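You operate a simulated robot arm through the tools that you are given. There is no shell and no other tool.

You run a simulated robot arm. Do the job below in one go: nothing can be reset, and whatever is moved stays where it is left.

TASK
Put the blue sleeve beside the turntable into pocket 56, lock it under the nozzle and grease it.
Fine: purple lock rocker on Tight before a quarter turn of the green grease knob.
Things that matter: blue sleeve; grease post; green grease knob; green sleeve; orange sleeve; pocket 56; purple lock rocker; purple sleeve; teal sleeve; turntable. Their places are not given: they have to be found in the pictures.

The check looks at the end state, three seconds after you hand in, the way a careful person would. Anything else that was tipped, shoved, dropped, spilled or broken makes it a failure.

THE ROBOT
A 5-joint arm with a fingered hand, fixed in place. Base frame: the origin is on the floor under the middle of its stand, x ahead of it, y to its left, z up. Lengths are in mm, angles in degrees, forces in N, time in s.
With the tool pointing down near the work surface it reaches from about 220 to 560 mm from the base axis. Its first joint turns from -115.0 to 115.0 degrees. The tool tilts only in the upright plane through the base axis and itself; it spins freely about its own axis. Payload 2.9 kg.
The tool frame sits at the grasp point between the pads (the TCP): z along the fingers, y along the line on which they close. The tips reach 22 mm beyond it. The gripper opens to 124 mm; its body begins 60 mm behind the TCP. The gripper is a hand of 3 fingers: y runs from the thumb to the fingers, the wrist lies at [0, 0, -218] in the tool frame, and closing takes about 1.5 s.
Orientation is that of the tool frame in the base frame, as a unit quaternion [w, x, y, z]. With the fingers straight down and closing along the base's y, the tool's x points along the base's -x, its y along +y and its z along -z.

THE INTERFACE
- The arm moves only by the tool move_arm. Its argument "deltas" is a list of rows, each a list of 3 entries, a list of its own where there are three numbers: the shift along the tool's x, y, z in mm, then the turn, a rotation vector about the tool's x, y, z in degrees, then the opening, from 0 (shut) to 1 (fully open). In form: [[[tx, ty, tz], [wx, wy, wz], claw], ...]. A call has 1 to 20 rows; each row is the pose to reach, as a shift and turn from the pose commanded when the call began, along the tool's axes at that moment. A row lasts 0.2 s, in which the tool goes at most 50 mm and 8.6 degrees; a call with a longer step from one row to the next is refused whole, and so is a gripper value outside its range. Where a pose cannot be reached the arm comes as near as it can. A force on the tool above 50 N (or 10 N above the force at the start of the call, whichever is more), or a blocked arm, ends the call early, and 0.2 s more pass. The fingers move at their own pace (about 153 mm/s each) and stop on an object; they squeeze with about 27 N. The grip force told is the motor's: it shows also when the fingers shut on nothing. Time passes only in rows, and 0.2 s behind the last, so rows that repeat a pose let the fingers close. The reply holds the time, the measured pose of the TCP, the force on the tool along the base axes, the opening and the grip force, in the units named above and with some noise, with the torque about the TCP (base axes, N m) and any sound that the robot's microphone picked up, and new pictures: "views" is both (left out), scene, wrist or none.
- Cameras (640 x 400 px; columns grow to the right, rows downward): "scene" is fixed at [58.9, -655.9, 1539]; the picture's right is [0.81, -0.59, 0.00], its down [-0.33, -0.46, -0.83] and it looks along [0.49, 0.67, -0.56] (base axes); focal length 323 px, centre (320, 200). "wrist" rides on the gripper at [64, -37, -75] in the tool frame; the picture's right is [0.50, 0.87, 0.00], its down [-0.62, 0.36, -0.70] and it looks along [-0.61, 0.35, 0.71] (tool axes); focal length 230 px, centre (320, 200).
- raise_lower(by): slides the trunk up (or, below 0, down) by that many mm; the arm rides with it, the base frame stays. It gives what a move gives, with no picture.
- hand_shape(shape): the hand has 3 fingers and takes this shape, open, in about a second: jaw (thumb against the fingers, like two jaws); tri (thumb and two fingers); tip (a fingertip pinch); poke (one finger out to press); point (the index stretched); flat (the hand flat); cup (the hand cupped); fist (a fist). The gripper value then closes the fingers along that shape, each until it touches; the sizes above hold for jaw. It gives what a move gives, with no picture.
- measure_at(camera, pixels): there is no depth. For up to 12 entries [column, row, z] of the newest picture of that camera ("zoom" is the newest enlarged one), the place [x, y] in the base frame at which the ray of that pixel passes the height z, good to about 2 mm, but the place of the scene camera against the robot may be out by one fixed shift of up to 12 mm in any direction. The clock stands still meanwhile.
- inspect(camera, box): a new picture of the part [left, top, right, bottom] of that camera's present view, enlarged. The clock stands still meanwhile.
- hand_in(): hands the job in; it is judged then, once.

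Leave the gripper open and the arm clear of the work at the hand-in unless told otherwise.

The tools are called as name(argument=value, ...) on one line, values as JSON. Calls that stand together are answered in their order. move_arm: Moves the arm, as the interface text tells. Its arguments: {"type":"object","properties":{"deltas":{"type":"array"},"views":{"type":"string","enum":["both","scene","wrist","none"]}},"required":["deltas"]} The other tools are called the same way: raise_lower (by) moves the trunk up or down; hand_shape (shape) gives the hand a shape; measure_at (camera, pixels) gives the place at which the rays of pixels pass given heights; inspect (camera, box) takes an enlarged picture of a part of a camera's view; hand_in () hands the job in.

At the start:

```text
clock: 0.0
tool_pos: [338.0, 29.3, 1131.1]
ee_rot: [0.0, 0.0, 1.0, -0.001]
force: [0.1, 1.0, 0.0]
ft_torque: [0.01, 0.0, 0.0]
grip_width: 123.8
grasp_force: 0.0
shape: jaw
trunk travel left (down, up): [-775.0, 215.0]
```

scene: 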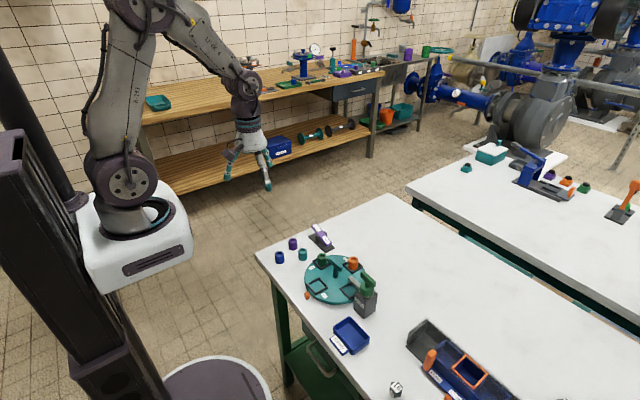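
wrist: 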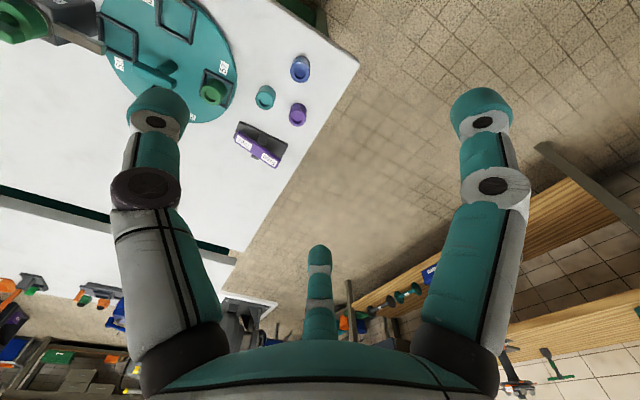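

I see a turntable around (335,278) in the scene view, with loose sleeves at (279,257), (292,243), (303,254), a purple rocker at (320,237), and a grease post at (365,300). I'll enlarge these areas first.

inspect(camera="scene", box=[255, 210, 415, 330])

inspect(camera="wrist", box=[0, 0, 320, 200])

```text
3.33 times, centred on (335, 270) of scene
```

zoom: 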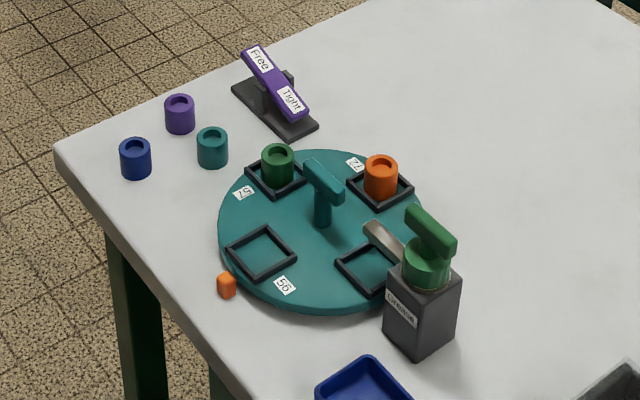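

```text
2.00 times, centred on (160, 100) of wrist
```

zoom: 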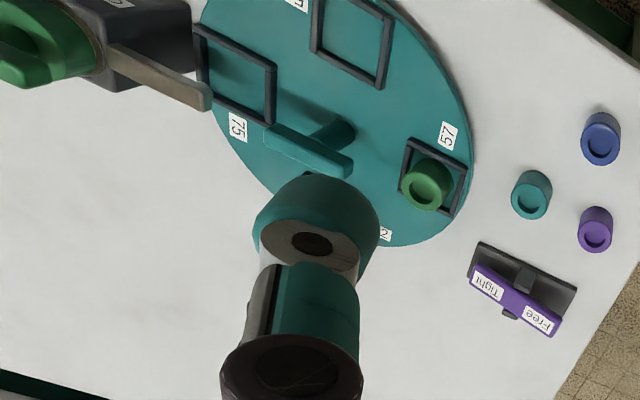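

The turntable shows labels 57, 72, 56, 75. To find the height of the table, I'll compare rays from both cameras for the same items (the blue sleeve at scene (279,257) / wrist (300,68), and the table corner).

measure_at(camera="scene", pixels=[[279, 257, 700], [279, 257, 800], [279, 257, 900], [303, 254, 700], [303, 254, 800], [303, 254, 900], [258, 250, 700], [258, 250, 800], [258, 250, 900]])

measure_at(camera="wrist", pixels=[[300, 68, 700], [300, 68, 800], [300, 68, 900], [265, 97, 700], [265, 97, 800], [265, 97, 900], [358, 62, 700], [358, 62, 800], [358, 62, 900]])

```text
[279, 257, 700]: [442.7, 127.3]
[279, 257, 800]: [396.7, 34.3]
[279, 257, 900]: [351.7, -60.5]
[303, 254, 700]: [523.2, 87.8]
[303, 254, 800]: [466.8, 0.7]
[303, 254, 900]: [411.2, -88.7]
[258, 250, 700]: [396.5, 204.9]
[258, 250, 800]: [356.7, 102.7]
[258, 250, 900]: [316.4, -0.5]
```

```text
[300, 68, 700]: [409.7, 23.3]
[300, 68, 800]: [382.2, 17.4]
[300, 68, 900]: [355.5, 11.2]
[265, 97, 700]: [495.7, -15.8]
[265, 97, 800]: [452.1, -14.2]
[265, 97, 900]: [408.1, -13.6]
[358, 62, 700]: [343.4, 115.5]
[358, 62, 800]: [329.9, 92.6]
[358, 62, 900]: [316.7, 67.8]
```

The rays agree on a table top near z≈800. The sleeves stand around (380–460, 15…-15). I'll bring the hand closer above the turntable area (still well above everything) to get a better wrist view.

move_arm(deltas=[[[-10, -20, 25], [0, 0, 0], 1], [[-20, -40, 50], [0, 0, 0], 1], [[-30, -60, 75], [0, 0, 0], 1], [[-40, -80, 100], [0, 0, 0], 1], [[-40, -90, 115], [0, 0, 0], 1], [[-40, -90, 115], [0, 0, 0], 1]])

```text
clock: 1.4
tool_pos: [379.2, -63.2, 1016.1]
ee_rot: [0.0, 0.0, 1.0, 0.0]
force: [0.1, 0.0, -0.2]
ft_torque: [-0.03, -0.01, -0.01]
grip_width: 123.9
grasp_force: 0.1
shape: jaw
trunk travel left (down, up): [-775.0, 215.0]
```

scene: 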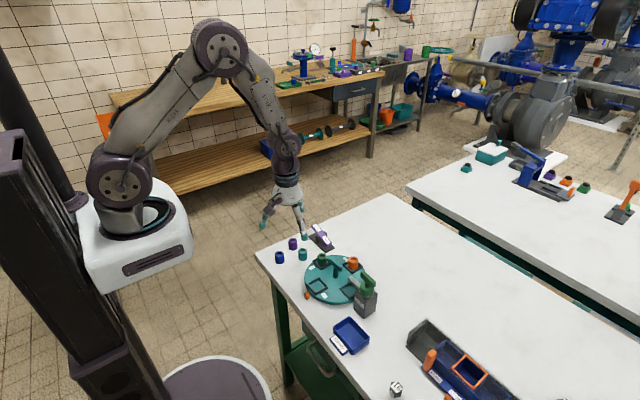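
wrist: 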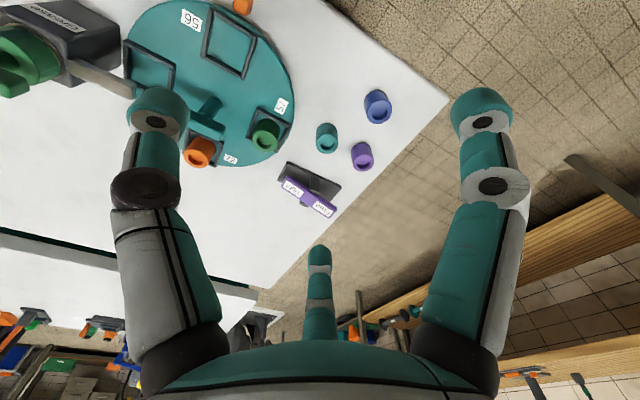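

Closer now. I'll enlarge the rocker region (285–345, 155–220) and the turntable region in the wrist view.

inspect(camera="wrist", box=[240, 80, 400, 230])

inspect(camera="wrist", box=[0, 0, 300, 180])

inspect(camera="scene", box=[300, 220, 350, 255])

inspect(camera="scene", box=[335, 260, 395, 325])

```text
2.67 times, centred on (320, 155) of wrist
```

zoom: 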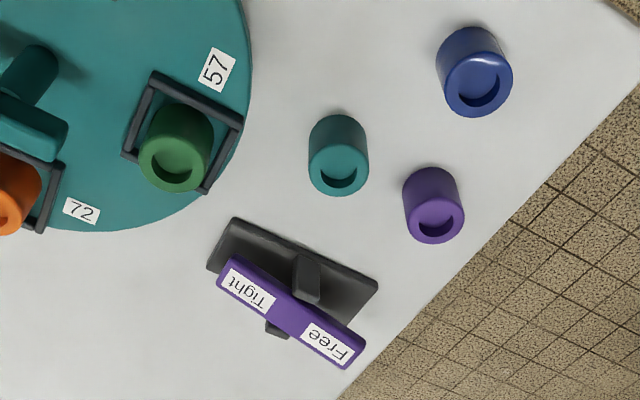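

```text
2.13 times, centred on (150, 90) of wrist
```

zoom: 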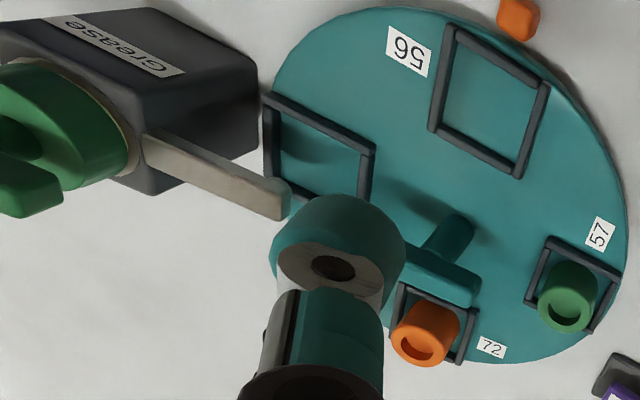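

```text
11.43 times, centred on (325, 238) of scene
```

zoom: 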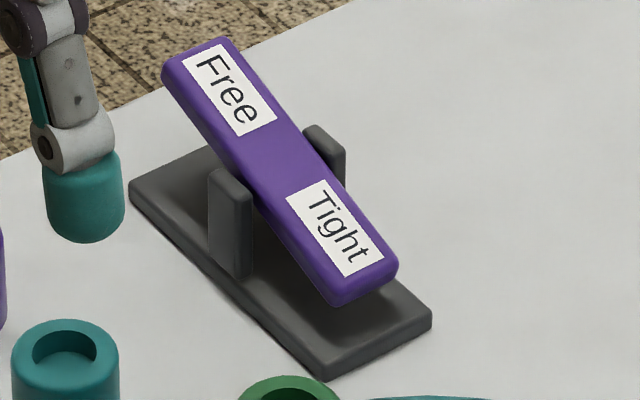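

```text
6.15 times, centred on (365, 292) of scene
```

zoom: 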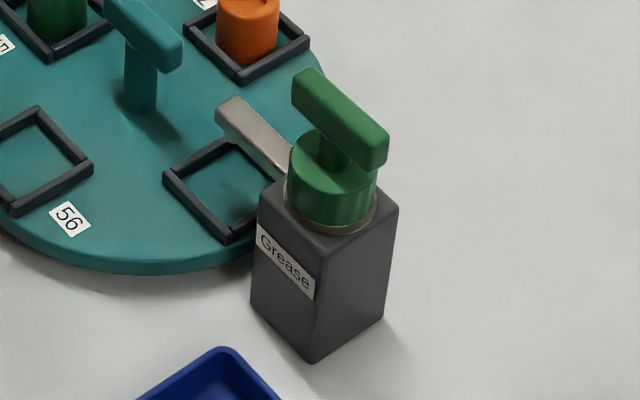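

The rocker's "Tight" end is down and "Free" end is up, so it looks to be on Tight now. I'll measure features from this new wrist view to triangulate table height: the table corner (447,100), blue sleeve top (375,108), teal top (327,141).

measure_at(camera="wrist", pixels=[[447, 100, 750], [447, 100, 800], [447, 100, 850], [378, 112, 800], [378, 112, 830], [378, 112, 860], [214, 88, 800], [214, 88, 830], [214, 88, 860]])

inspect(camera="wrist", box=[80, 0, 240, 100])

inspect(camera="wrist", box=[340, 70, 460, 145])

```text
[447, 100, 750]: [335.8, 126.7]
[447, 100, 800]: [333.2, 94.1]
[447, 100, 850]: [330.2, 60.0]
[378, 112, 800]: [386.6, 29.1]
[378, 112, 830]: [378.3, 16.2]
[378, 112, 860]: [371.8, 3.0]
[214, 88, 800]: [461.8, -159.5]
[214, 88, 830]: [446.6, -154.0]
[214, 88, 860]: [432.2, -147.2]
```

```text
4.00 times, centred on (160, 50) of wrist
```

zoom: 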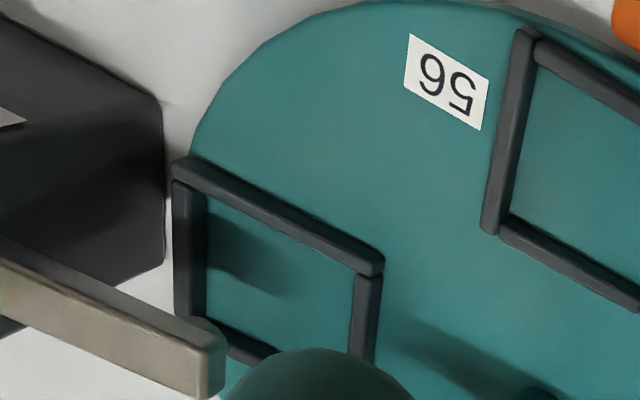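

```text
5.33 times, centred on (400, 108) of wrist
```

zoom: 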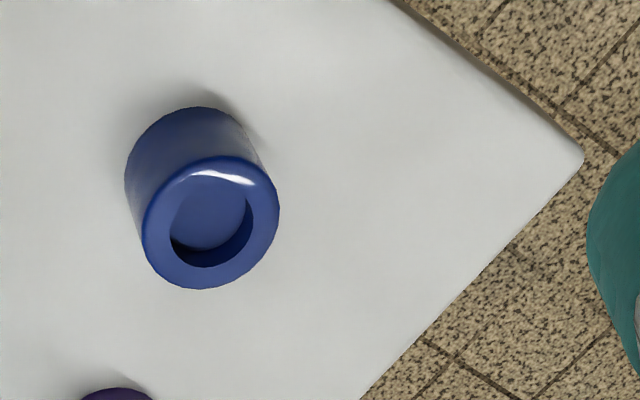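

Table top z≈800. The turntable centre is around (480,-130). I'll move the hand above it at safe height (z≈985) for a clear view.

move_arm(deltas=[[[-30, -20, 0], [0, 0, 0], 1], [[-60, -40, 5], [0, 0, 0], 1], [[-80, -60, 10], [0, 0, 0], 1], [[-80, -60, 20], [0, 0, 0], 1]])

```text
clock: 2.4
tool_pos: [458.1, -121.4, 996.0]
ee_rot: [0.001, 0.0, 1.0, -0.001]
force: [0.9, 0.7, 0.8]
ft_torque: [-0.02, -0.01, 0.01]
grip_width: 123.9
grasp_force: 0.0
shape: jaw
trunk travel left (down, up): [-775.0, 215.0]
```

scene: 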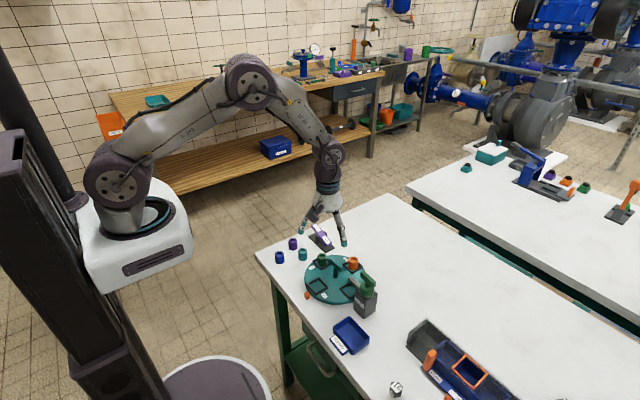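
wrist: 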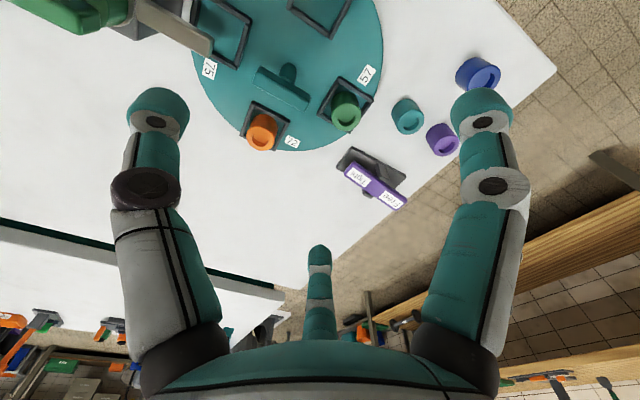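

The turntable now fills the top middle of the wrist view. I'll measure its features: T-handle bar ends (258,70),(303,105), stem base (290,68), nozzle tip (205,45), pocket corners, and edges.

inspect(camera="wrist", box=[180, 0, 400, 160])

measure_at(camera="wrist", pixels=[[289, 68, 800], [289, 68, 820], [289, 68, 850], [289, 68, 880], [280, 88, 820], [280, 88, 850], [280, 88, 880], [382, 40, 820], [345, 108, 820], [345, 108, 850], [262, 131, 820], [262, 131, 850]])

```text
2.50 times, centred on (290, 80) of wrist
```

zoom: 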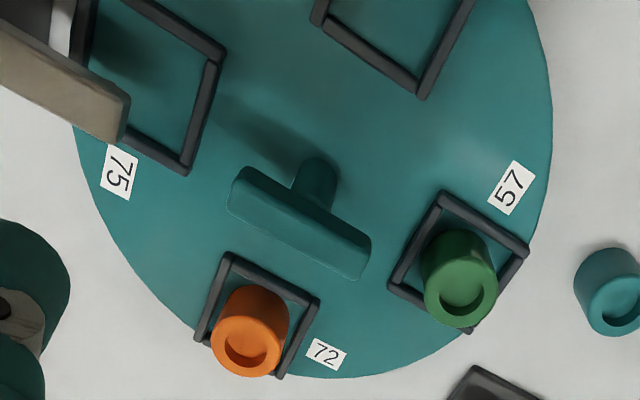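

```text
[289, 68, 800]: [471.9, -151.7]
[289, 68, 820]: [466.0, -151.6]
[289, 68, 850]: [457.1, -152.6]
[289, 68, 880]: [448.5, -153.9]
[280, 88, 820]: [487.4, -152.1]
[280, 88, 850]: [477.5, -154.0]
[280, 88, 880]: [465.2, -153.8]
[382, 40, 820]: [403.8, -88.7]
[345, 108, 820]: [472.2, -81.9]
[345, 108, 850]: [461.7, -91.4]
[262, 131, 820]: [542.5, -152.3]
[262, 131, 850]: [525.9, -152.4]
```

Turntable centre is about (465,-152), with green at +y, orange at +x, pocket 56 on the −x side near (400,-152) and pocket 75/nozzle on the −y side. I'll move above (400,-160) to see pocket 56 and the post fully.

move_arm(deltas=[[[25, -20, 0], [0, 0, 0], 1], [[50, -40, 10], [0, 0, 0], 1], [[60, -40, 20], [0, 0, 0], 1], [[60, -40, 20], [0, 0, 0], 1]])

```text
clock: 3.4
tool_pos: [397.1, -162.2, 976.2]
ee_rot: [0.0, 0.0, 1.0, 0.0]
force: [-0.1, -0.2, 0.1]
ft_torque: [-0.01, -0.04, 0.01]
grip_width: 124.0
grasp_force: 0.0
shape: jaw
trunk travel left (down, up): [-775.0, 215.0]
```

scene: 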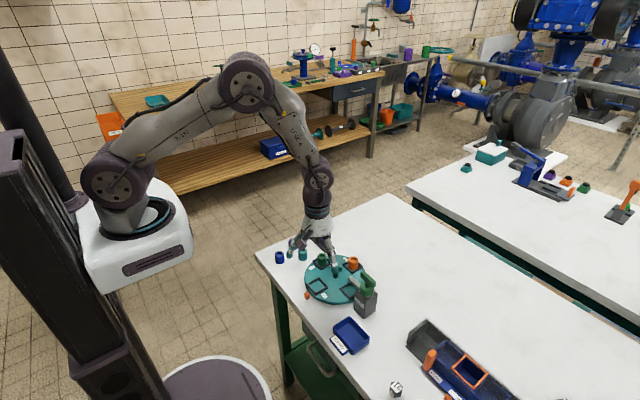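
wrist: 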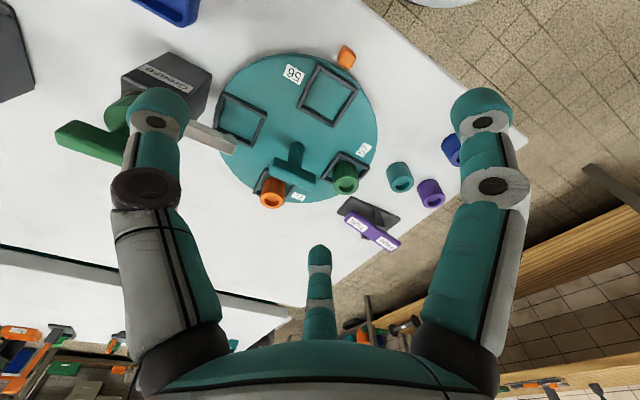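

Good full view of the turntable. I'll enlarge it and measure the pocket frames, stem, bar, nozzle.

inspect(camera="wrist", box=[190, 40, 400, 215])

inspect(camera="wrist", box=[40, 20, 260, 170])

```text
2.29 times, centred on (295, 128) of wrist
```

zoom: 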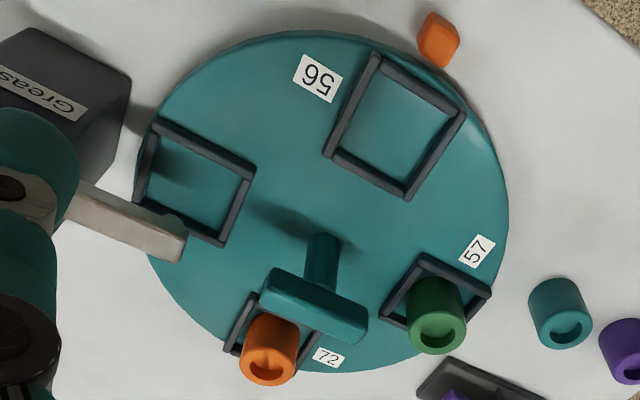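

```text
2.67 times, centred on (150, 95) of wrist
```

zoom: 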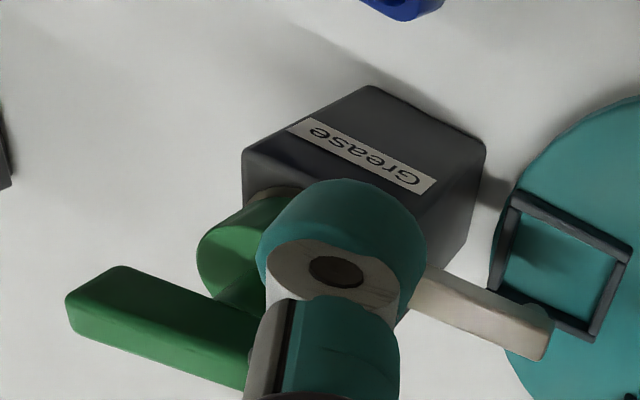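

I'll measure pocket and handle points in the wrist view at plausible heights.

measure_at(camera="wrist", pixels=[[319, 64.6, 825], [358.4, 88.6, 825], [333.5, 127.1, 825], [298, 108.3, 825], [222.8, 93, 825], [266.5, 114, 825], [252.1, 147.7, 825], [214.1, 128, 825], [295.9, 147, 820], [346, 183, 850], [272, 197, 850], [232, 147, 860]])

measure_at(camera="wrist", pixels=[[272, 164, 860], [314, 184, 860], [272, 164, 880], [314, 184, 880], [293, 175, 860], [293, 175, 880], [293, 175, 900], [232, 147, 880], [232, 147, 900], [347, 57, 800], [347, 57, 820], [377, 125, 815]])

```text
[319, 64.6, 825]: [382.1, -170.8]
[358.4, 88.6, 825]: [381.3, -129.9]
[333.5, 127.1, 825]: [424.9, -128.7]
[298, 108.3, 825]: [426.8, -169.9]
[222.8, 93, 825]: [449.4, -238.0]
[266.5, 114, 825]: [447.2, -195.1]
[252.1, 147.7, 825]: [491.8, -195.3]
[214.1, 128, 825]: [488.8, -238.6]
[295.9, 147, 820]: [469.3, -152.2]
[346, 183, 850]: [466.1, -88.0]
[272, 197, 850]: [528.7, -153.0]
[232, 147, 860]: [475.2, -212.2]
```

```text
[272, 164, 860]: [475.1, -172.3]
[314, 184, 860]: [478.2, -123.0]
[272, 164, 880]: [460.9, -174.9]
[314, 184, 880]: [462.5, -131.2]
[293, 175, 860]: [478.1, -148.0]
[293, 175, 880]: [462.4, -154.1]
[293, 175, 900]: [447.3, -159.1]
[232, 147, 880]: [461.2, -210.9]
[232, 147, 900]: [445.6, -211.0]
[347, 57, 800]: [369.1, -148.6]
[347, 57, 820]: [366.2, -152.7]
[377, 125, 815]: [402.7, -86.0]
```

Pocket 56 centre ≈ (404,-150); pocket 75 (under nozzle) ≈ (469,-217); turntable centre ≈ (468.5,-151); T-bar along y at z≈870. Now I'll see how the hand looks when partly closed (safe in the air here), before using it.

move_arm(deltas=[[[0, 0, 0], [0, 0, 0], 0.45], [[0, 0, 0], [0, 0, 0], 0.45], [[0, 0, 0], [0, 0, 0], 0.45], [[0, 0, 0], [0, 0, 0], 0.45]], views="wrist")

measure_at(camera="wrist", pixels=[[400, 177, 830], [431, 193, 830], [455, 150, 830]])

```text
clock: 4.4
tool_pos: [398.0, -162.0, 975.0]
ee_rot: [-0.001, 0.0, 1.0, 0.001]
force: [0.2, -0.2, -0.2]
ft_torque: [-0.04, 0.0, -0.03]
grip_width: 56.1
grasp_force: 0.0
shape: jaw
trunk travel left (down, up): [-775.0, 215.0]
```

wrist: 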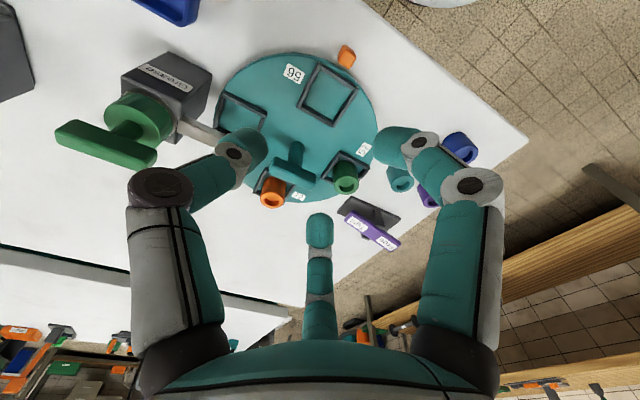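

```text
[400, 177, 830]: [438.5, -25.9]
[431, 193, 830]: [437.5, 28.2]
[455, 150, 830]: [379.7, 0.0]
```

The three fingers curl in. I'll check fully closed and at about sleeve width to know the tip geometry.

move_arm(deltas=[[[0, 0, 0], [0, 0, 0], 0.24], [[0, 0, 0], [0, 0, 0], 0.24], [[0, 0, 0], [0, 0, 0], 0.24]], views="wrist")

move_arm(deltas=[[[0, 0, 0], [0, 0, 0], 0], [[0, 0, 0], [0, 0, 0], 0], [[0, 0, 0], [0, 0, 0], 0]], views="wrist")

```text
clock: 5.2
tool_pos: [397.4, -161.8, 977.8]
ee_rot: [-0.001, -0.001, 1.0, 0.0]
force: [0.2, -1.3, -0.2]
ft_torque: [0.03, 0.03, -0.01]
grip_width: 30.0
grasp_force: 0.0
shape: jaw
trunk travel left (down, up): [-775.0, 215.0]
```

wrist: 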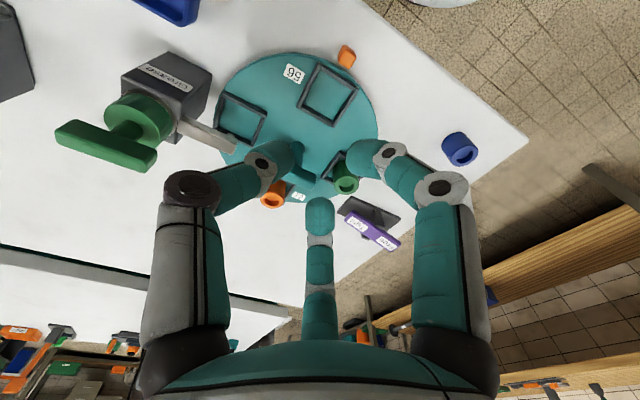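

```text
clock: 6.0
tool_pos: [398.3, -160.9, 976.9]
ee_rot: [0.0, 0.0, 1.0, 0.0]
force: [-0.1, 0.3, 0.2]
ft_torque: [-0.01, -0.03, -0.04]
grip_width: 0.0
grasp_force: 26.4
shape: jaw
trunk travel left (down, up): [-775.0, 215.0]
```

wrist: 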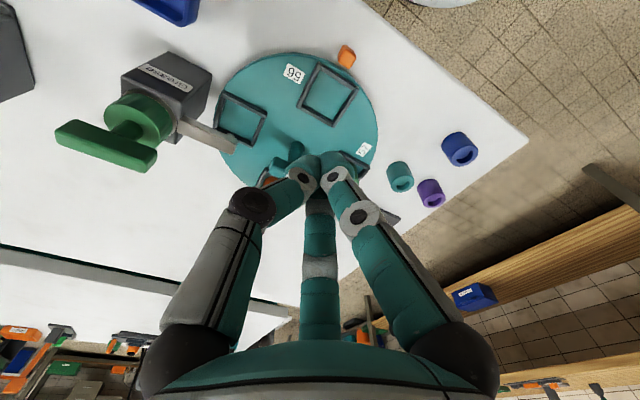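

With the hand closed, I have a clear view of the knob (105,143), post and sleeves. I'll enlarge them.

inspect(camera="wrist", box=[40, 40, 260, 180])

inspect(camera="wrist", box=[330, 120, 490, 260])

measure_at(camera="wrist", pixels=[[460, 152, 825], [460, 152, 835], [401, 182, 825], [431, 198, 825], [347, 57, 805]])

```text
2.86 times, centred on (150, 110) of wrist
```

zoom: 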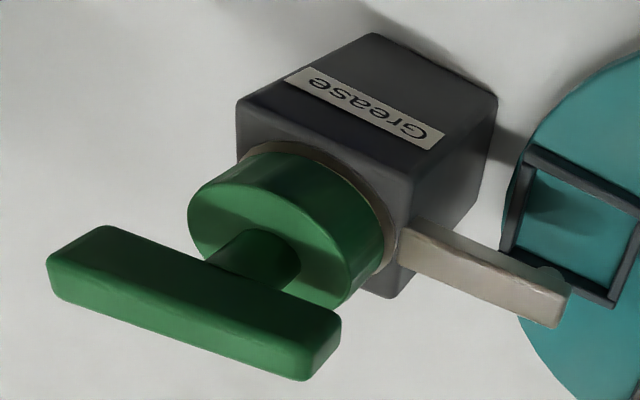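

```text
2.86 times, centred on (410, 190) of wrist
```

zoom: 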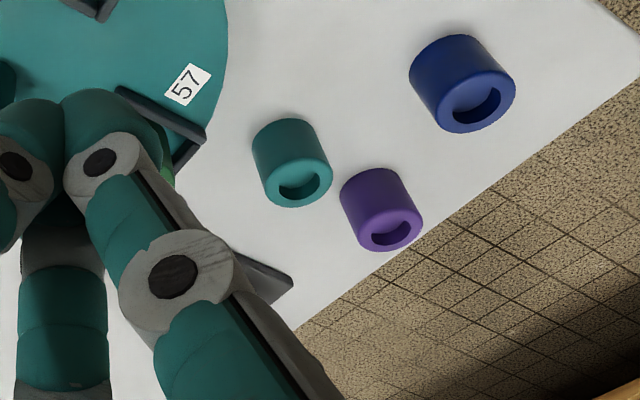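

```text
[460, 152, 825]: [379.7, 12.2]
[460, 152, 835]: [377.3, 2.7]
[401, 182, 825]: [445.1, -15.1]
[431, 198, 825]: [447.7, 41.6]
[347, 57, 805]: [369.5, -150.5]
```

measure_at(camera="zoom", pixels=[[477, 102, 820], [477, 102, 830], [477, 102, 840], [298, 182, 820], [298, 182, 830], [298, 182, 840], [390, 227, 820], [390, 227, 830], [390, 227, 840], [412, 90, 800], [487, 55, 800]])

measure_at(camera="scene", pixels=[[279, 257, 815], [303, 254, 815], [292, 243, 815], [319, 287, 820], [307, 295, 805]])

```text
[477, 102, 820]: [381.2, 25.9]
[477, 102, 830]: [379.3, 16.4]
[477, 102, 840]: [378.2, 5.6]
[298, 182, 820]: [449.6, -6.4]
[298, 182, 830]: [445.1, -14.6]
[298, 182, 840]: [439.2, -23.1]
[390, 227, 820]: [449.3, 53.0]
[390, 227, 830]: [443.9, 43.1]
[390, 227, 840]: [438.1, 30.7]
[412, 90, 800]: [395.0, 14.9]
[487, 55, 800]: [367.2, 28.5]
```

```text
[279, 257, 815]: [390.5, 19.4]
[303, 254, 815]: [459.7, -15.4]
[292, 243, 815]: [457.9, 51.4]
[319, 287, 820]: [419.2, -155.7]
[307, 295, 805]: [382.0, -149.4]
```

Blue sleeve: centre ≈ (379,16.5), z 800–830; teal at (445,-15), purple at (444,43). I'll go above the blue sleeve while spinning the tool +90° so the thumb points to −x, with the two fingers passing clear of teal and purple, opening to about 60 mm.

move_arm(deltas=[[[1.75, 16.1, 0], [0, 0, 8.2], 0], [[3.5, 32.3, 0], [0, 0, 16.4], 0], [[5.3, 48.4, 0], [0, 0, 24.6], 0], [[7, 64.5, 0], [0, 0, 32.8], 0], [[8.8, 80.6, 0], [0, 0, 41], 0.2], [[10.5, 96.8, 0], [0, 0, 49.2], 0.4], [[12.3, 112.9, 0], [0, 0, 57.4], 0.5], [[14, 129, 0], [0, 0, 65.6], 0.5], [[15.8, 145.1, 0], [0, 0, 73.8], 0.5], [[17.5, 161.3, 0], [0, 0, 82], 0.5], [[19.3, 177.4, 0], [0, 0, 90], 0.5], [[19.3, 177.4, 30], [0, 0, 90], 0.5], [[19.3, 177.4, 30], [0, 0, 90], 0.5]])

```text
clock: 8.8
tool_pos: [378.8, 16.0, 946.8]
ee_rot: [0.0, 0.708, 0.706, 0.0]
force: [-0.1, 0.0, -0.2]
ft_torque: [0.04, -0.05, -0.02]
grip_width: 61.4
grasp_force: 0.0
shape: jaw
trunk travel left (down, up): [-775.0, 215.0]
```

scene: 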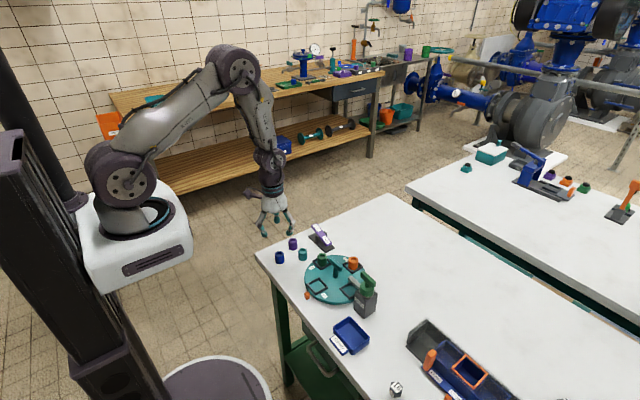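
wrist: 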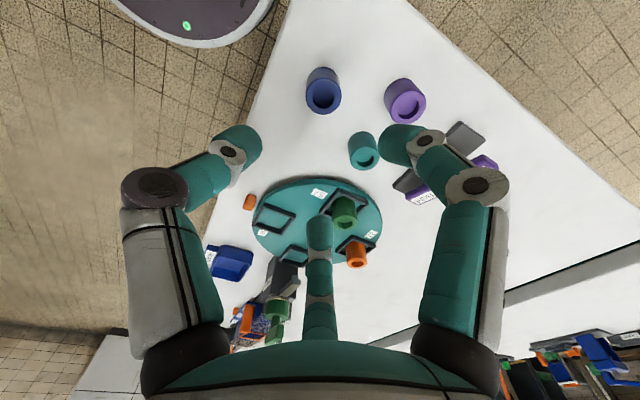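

The blue sleeve is right below at wrist (323,92). I'll enlarge and measure its centre precisely.

inspect(camera="wrist", box=[280, 50, 440, 180])

```text
3.08 times, centred on (360, 115) of wrist
```

zoom: 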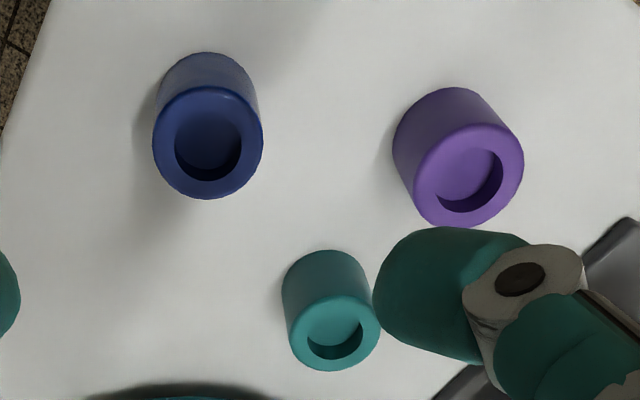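

measure_at(camera="zoom", pixels=[[208, 143, 830], [152, 143, 830], [264, 143, 830], [208, 87, 830], [208, 199, 830], [208, 52, 800], [468, 176, 830], [333, 321, 830]])

```text
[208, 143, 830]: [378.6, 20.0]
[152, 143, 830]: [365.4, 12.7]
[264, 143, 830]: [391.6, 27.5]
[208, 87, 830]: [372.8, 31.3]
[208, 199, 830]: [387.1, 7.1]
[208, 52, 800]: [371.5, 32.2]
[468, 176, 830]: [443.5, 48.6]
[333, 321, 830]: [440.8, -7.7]
```

Blue centre refined to ≈ (379,18.8), top z≈829. Before grasping, I'll use this view to also fix the turntable/frame height (pocket 56 frame at (273,218)).

inspect(camera="wrist", box=[235, 165, 395, 285])

inspect(camera="scene", box=[295, 250, 375, 310])

```text
3.33 times, centred on (315, 225) of wrist
```

zoom: 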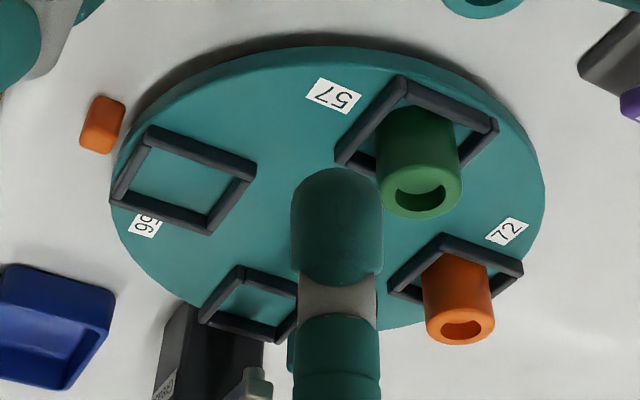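

```text
6.67 times, centred on (335, 280) of scene
```

zoom: 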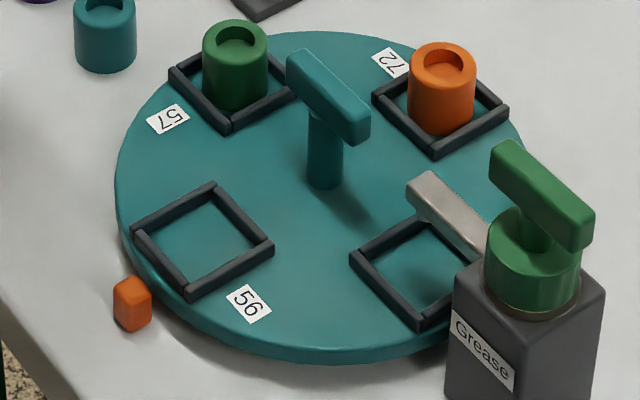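

measure_at(camera="wrist", pixels=[[263.4, 202.8, 815], [296.1, 214.5, 815], [282, 235.5, 815], [252, 225, 815], [263.4, 202.8, 825], [296.1, 214.5, 825], [282, 235.5, 825], [252, 225, 825], [246, 196, 800], [250, 198, 800]])

measure_at(camera="scene", pixels=[[318.95, 277.3, 815], [328.1, 286.75, 815], [315.5, 294.7, 815], [306.65, 284.8, 815], [318.95, 277.3, 825], [328.1, 286.75, 825], [315.5, 294.7, 825], [306.65, 284.8, 825], [335.6, 276.5, 815]])

```text
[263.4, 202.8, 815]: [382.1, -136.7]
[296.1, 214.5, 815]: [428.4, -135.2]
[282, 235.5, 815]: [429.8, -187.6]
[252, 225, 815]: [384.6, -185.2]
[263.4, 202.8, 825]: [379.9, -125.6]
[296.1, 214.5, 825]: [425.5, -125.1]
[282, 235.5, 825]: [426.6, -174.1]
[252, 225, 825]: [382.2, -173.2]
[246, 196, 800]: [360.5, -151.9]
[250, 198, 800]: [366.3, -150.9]
```

```text
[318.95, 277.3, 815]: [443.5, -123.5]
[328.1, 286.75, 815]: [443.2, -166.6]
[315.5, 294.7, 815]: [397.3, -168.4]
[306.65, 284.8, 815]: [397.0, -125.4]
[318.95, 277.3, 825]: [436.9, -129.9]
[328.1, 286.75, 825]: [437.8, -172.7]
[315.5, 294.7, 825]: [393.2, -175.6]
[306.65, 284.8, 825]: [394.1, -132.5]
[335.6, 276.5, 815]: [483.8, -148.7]
```

Frame top ≈ 825, so pocket floor ≈ 818; pocket 56 centre (403.6,-149.6). I'll lower over the blue sleeve to TCP z≈832 with fingers open ~61 mm.

move_arm(deltas=[[[2.3, 0.3, 25], [0, 0, 0], 0.5], [[2.3, 0.3, 50], [0, 0, 0], 0.5], [[2.3, 0.3, 70], [0, 0, 0], 0.5], [[2.3, 0.3, 85], [0, 0, 0], 0.5], [[2.3, 0.3, 85], [0, 0, 0], 0.5]])

```text
clock: 10.0
tool_pos: [378.4, 19.0, 861.2]
ee_rot: [-0.001, 0.707, 0.707, 0.0]
force: [0.3, 0.2, 0.3]
ft_torque: [0.01, 0.02, 0.02]
grip_width: 61.5
grasp_force: 0.0
shape: jaw
trunk travel left (down, up): [-775.0, 215.0]
```

scene: 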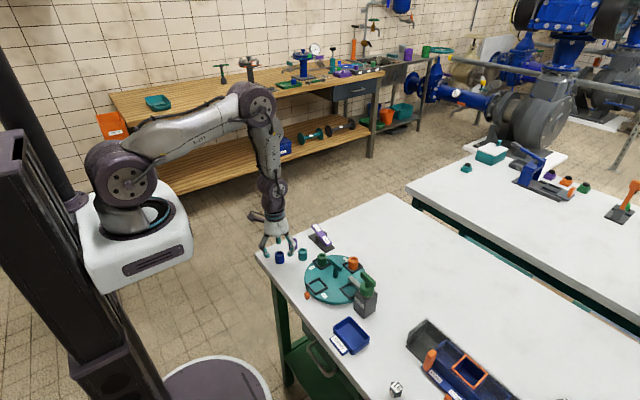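
wrist: 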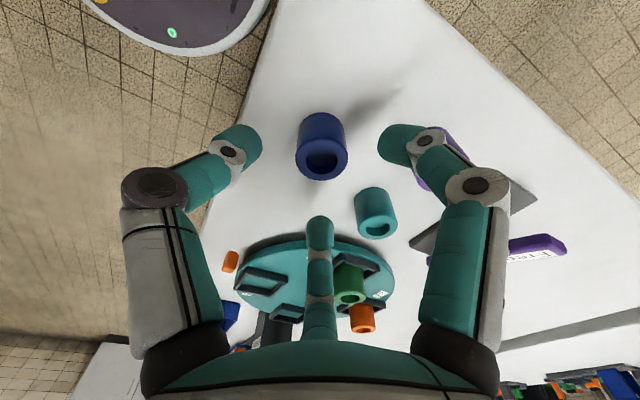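

The sleeve sits centred between the fingers. Lowering the last 29 mm, then closing.

move_arm(deltas=[[[0, 0, 10], [0, 0, 0], 0.5], [[0, 0, 20], [0, 0, 0], 0.5], [[0, 0, 29], [0, 0, 0], 0.5], [[0, 0, 29], [0, 0, 0], 0.5]])

inspect(camera="scene", box=[250, 210, 340, 280])

```text
clock: 11.0
tool_pos: [378.9, 19.6, 832.7]
ee_rot: [0.0, 0.707, 0.707, -0.001]
force: [0.2, -0.4, 0.4]
ft_torque: [0.01, 0.01, -0.02]
grip_width: 61.4
grasp_force: 0.1
shape: jaw
trunk travel left (down, up): [-775.0, 215.0]
```

scene: 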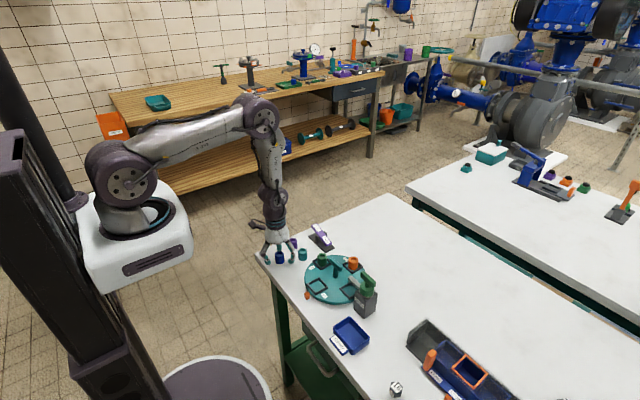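
wrist: 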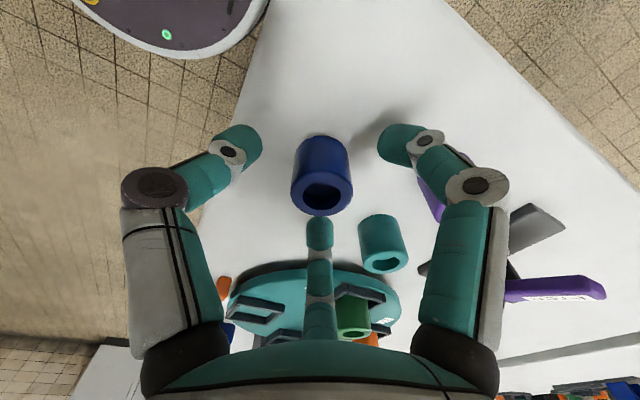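

```text
5.71 times, centred on (295, 245) of scene
```

zoom: 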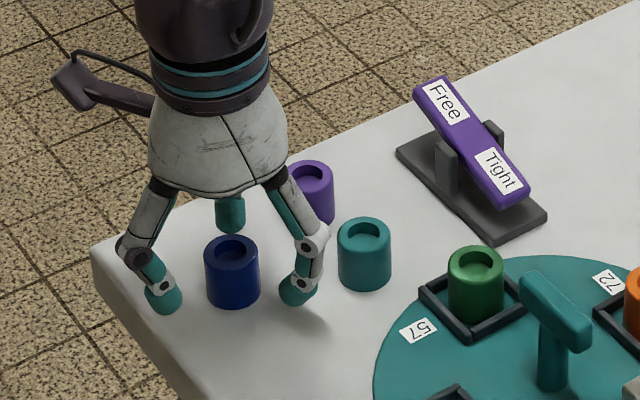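

The three fingertips surround the blue sleeve without touching the others. Closing.

move_arm(deltas=[[[0, 0, 0], [0, 0, 0], 0.35], [[0, 0, 0], [0, 0, 0], 0.2], [[0, 0, 0], [0, 0, 0], 0.1], [[0, 0, 0], [0, 0, 0], 0.1], [[0, 0, 0], [0, 0, 0], 0.1], [[0, 0, 0], [0, 0, 0], 0.1]])

```text
clock: 12.4
tool_pos: [379.2, 19.5, 831.6]
ee_rot: [0.0, 0.707, 0.707, 0.0]
force: [-0.4, -0.6, -0.4]
ft_torque: [-0.04, 0.04, 0.02]
grip_width: 23.3
grasp_force: 26.5
shape: jaw
trunk travel left (down, up): [-775.0, 215.0]
```

scene: 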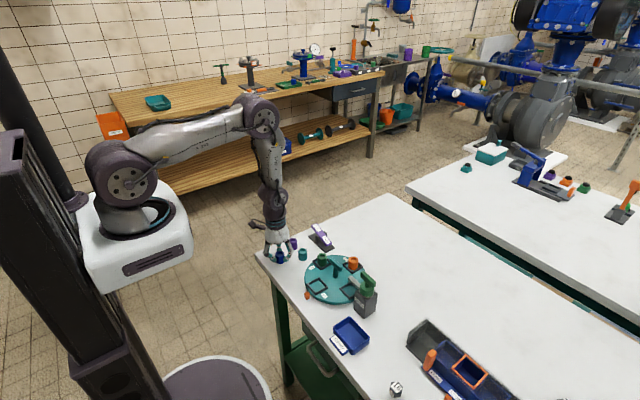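
wrist: 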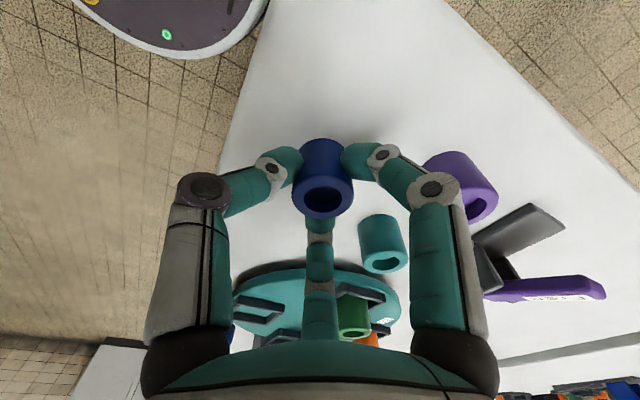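

Gripped (force 26.5 N, width 23). Lifting straight up 100 mm.

move_arm(deltas=[[[0, 0, -10], [0, 0, 0], 0.1], [[0, 0, -30], [0, 0, 0], 0.1], [[0, 0, -55], [0, 0, 0], 0.1], [[0, 0, -80], [0, 0, 0], 0.1], [[0, 0, -100], [0, 0, 0], 0.1], [[0, 0, -100], [0, 0, 0], 0.1]])

inspect(camera="scene", box=[250, 190, 360, 280])

```text
clock: 13.8
tool_pos: [379.4, 20.6, 932.6]
ee_rot: [0.0, 0.707, 0.707, 0.0]
force: [-0.8, -0.5, -0.4]
ft_torque: [0.02, -0.02, -0.01]
grip_width: 23.1
grasp_force: 27.4
shape: jaw
trunk travel left (down, up): [-775.0, 215.0]
```

scene: 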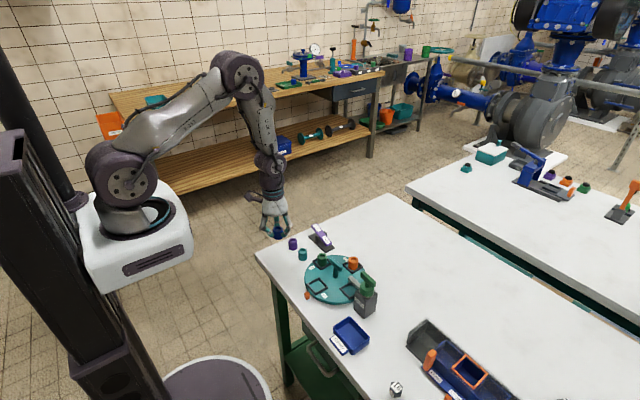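
wrist: 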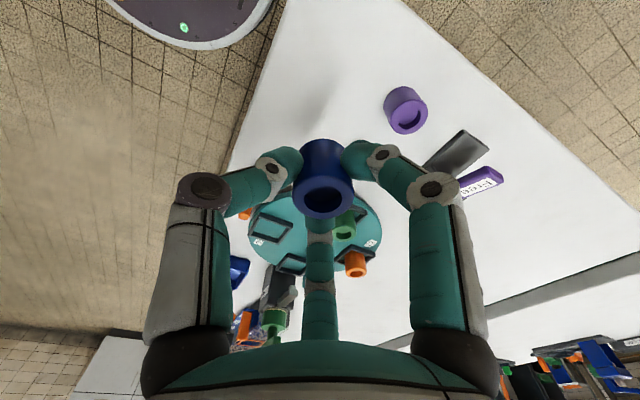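

```text
4.44 times, centred on (305, 235) of scene
```

zoom: 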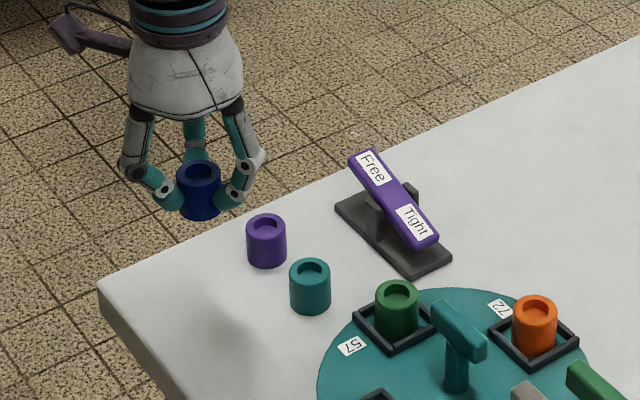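

Held upright. I'll measure where the held sleeve's axis is relative to the TCP (top rim in the wrist view).

inspect(camera="wrist", box=[280, 125, 370, 225])

```text
4.00 times, centred on (325, 175) of wrist
```

zoom: 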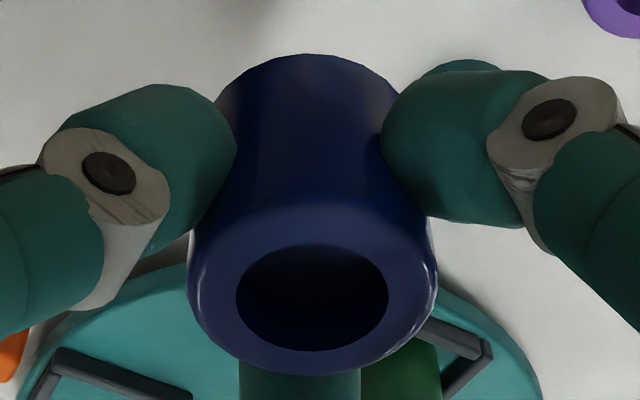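

measure_at(camera="zoom", pixels=[[313, 288, 928], [313, 288, 932], [190, 288, 930], [436, 288, 930], [313, 373, 930], [313, 205, 930], [308, 54, 900]])

```text
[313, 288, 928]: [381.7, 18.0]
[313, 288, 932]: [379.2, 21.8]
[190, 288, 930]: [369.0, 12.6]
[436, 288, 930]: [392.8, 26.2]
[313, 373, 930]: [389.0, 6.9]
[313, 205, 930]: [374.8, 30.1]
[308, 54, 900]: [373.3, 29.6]
```

Sleeve axis is within ~1.5 mm of the TCP. Now moving over pocket 56 at this height.

move_arm(deltas=[[[-25, 3.5, 0], [0, 0, 0], 0.1], [[-60, 8.5, 0], [0, 0, 0], 0.1], [[-100, 14, 0], [0, 0, 0], 0.1], [[-135, 19, 0], [0, 0, 0], 0.1], [[-158, 22.5, 0], [0, 0, 0], 0.1], [[-168.5, 24, 0], [0, 0, 0], 0.1], [[-168.5, 24, 0], [0, 0, 0], 0.1]])

inspect(camera="scene", box=[285, 220, 395, 310])

inspect(camera="wrist", box=[230, 90, 410, 250])

```text
clock: 15.4
tool_pos: [404.4, -148.8, 932.1]
ee_rot: [0.0, 0.707, 0.707, 0.001]
force: [0.2, 0.8, -0.6]
ft_torque: [-0.01, -0.03, 0.03]
grip_width: 23.3
grasp_force: 27.1
shape: jaw
trunk travel left (down, up): [-775.0, 215.0]
```

scene: 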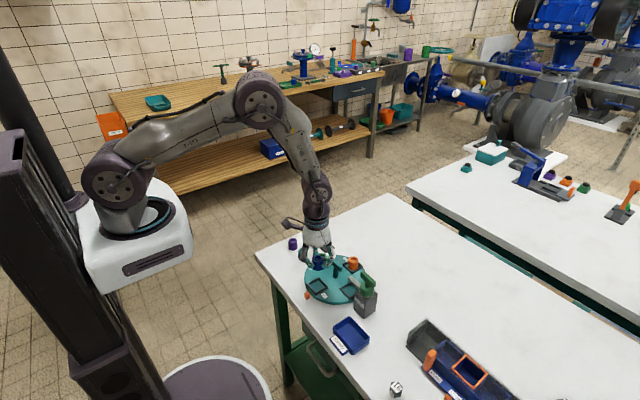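
wrist: 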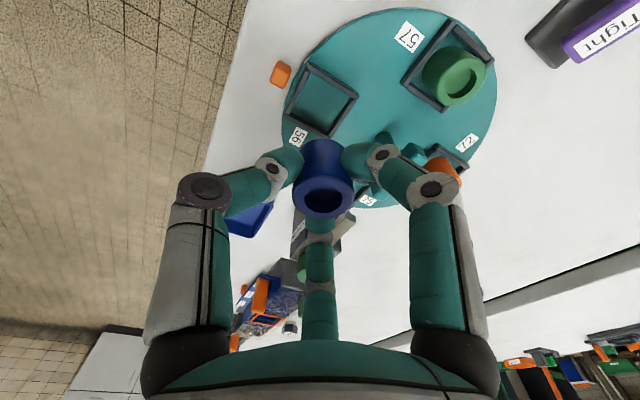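

```text
4.44 times, centred on (340, 265) of scene
```

zoom: 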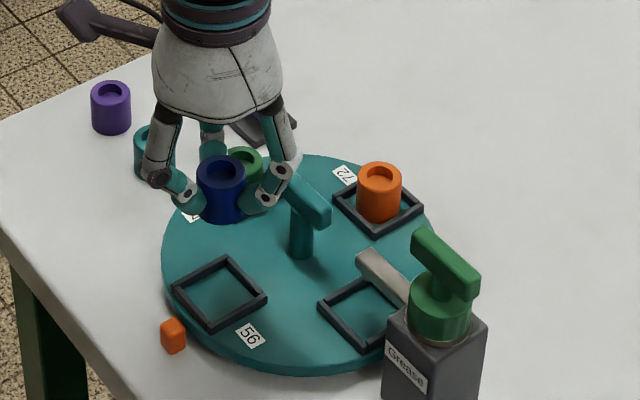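

```text
2.50 times, centred on (320, 170) of wrist
```

zoom: 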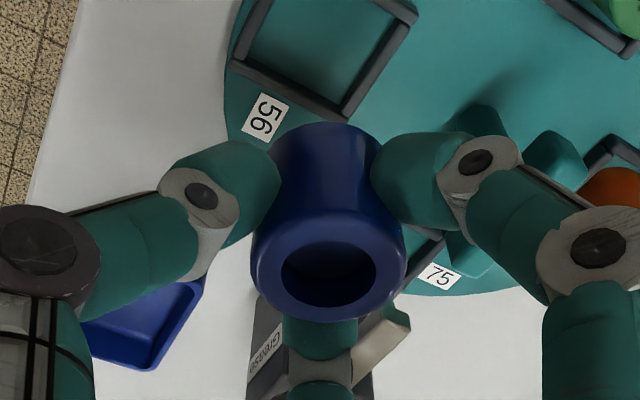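

The pocket 56 frame is at wrist (323,95). I'll enlarge it to refine its centre from this angle.

inspect(camera="wrist", box=[260, 40, 380, 150])

```text
3.64 times, centred on (320, 95) of wrist
```

zoom: 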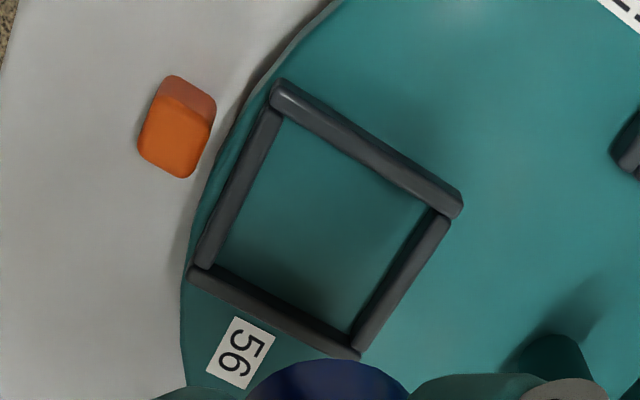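

measure_at(camera="zoom", pixels=[[283, 108, 824], [432, 208, 824], [350, 330, 824], [212, 268, 824], [278, 80, 824], [463, 200, 824], [358, 357, 824], [190, 275, 824], [175, 130, 815]])

```text
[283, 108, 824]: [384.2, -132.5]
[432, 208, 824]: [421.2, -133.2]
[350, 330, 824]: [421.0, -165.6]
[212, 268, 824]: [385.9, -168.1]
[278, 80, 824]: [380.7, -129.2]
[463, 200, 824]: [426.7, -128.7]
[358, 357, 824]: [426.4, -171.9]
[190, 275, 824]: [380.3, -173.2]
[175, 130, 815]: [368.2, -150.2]
```

Pocket centre confirmed ≈ (403.4,-150.1), inner ~35 mm. The sleeve is lined up. Descending 70 mm, leaving ~12 mm above the floor.

move_arm(deltas=[[[-0.4, 0, 20], [0, 0, 0], 0.1], [[-0.4, 0, 40], [0, 0, 0], 0.1], [[-0.4, 0, 58], [0, 0, 0], 0.1], [[-0.4, 0, 70], [0, 0, 0], 0.1], [[-0.4, 0, 70], [0, 0, 0], 0.1]])

inspect(camera="scene", box=[285, 230, 385, 310])

inspect(camera="wrist", box=[260, 90, 380, 230])

```text
clock: 16.6
tool_pos: [403.2, -150.6, 861.7]
ee_rot: [0.001, 0.707, 0.707, 0.0]
force: [-1.0, -0.1, -0.5]
ft_torque: [-0.02, 0.0, -0.03]
grip_width: 23.0
grasp_force: 26.8
shape: jaw
trunk travel left (down, up): [-775.0, 215.0]
```

scene: 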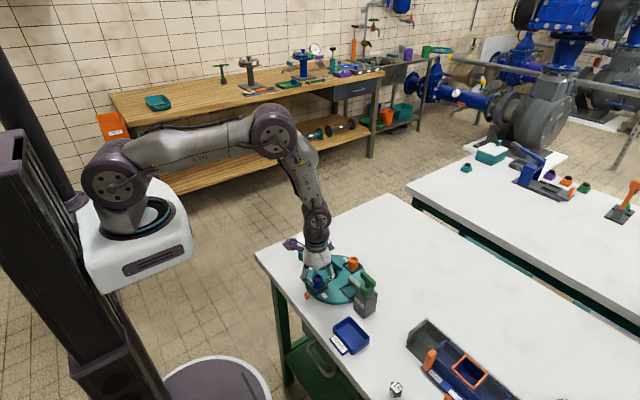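
wrist: 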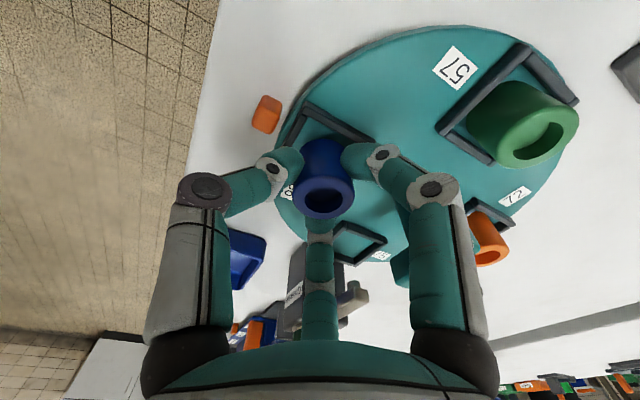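

```text
5.00 times, centred on (335, 270) of scene
```

zoom: 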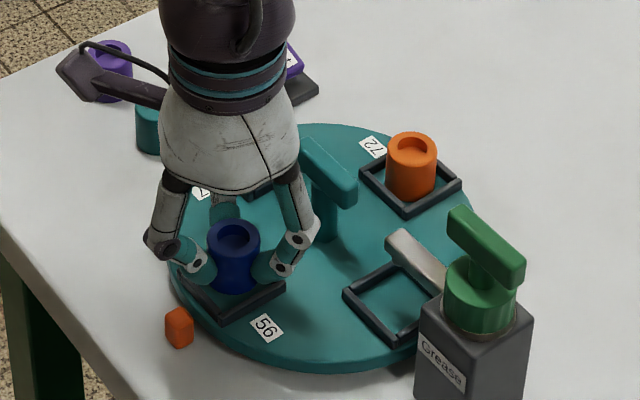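

```text
2.86 times, centred on (320, 160) of wrist
```

zoom: 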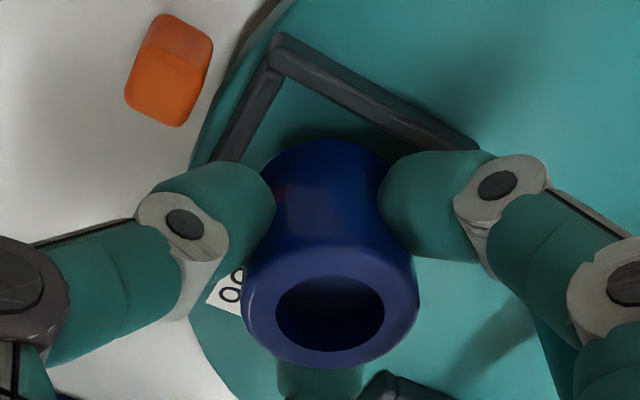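

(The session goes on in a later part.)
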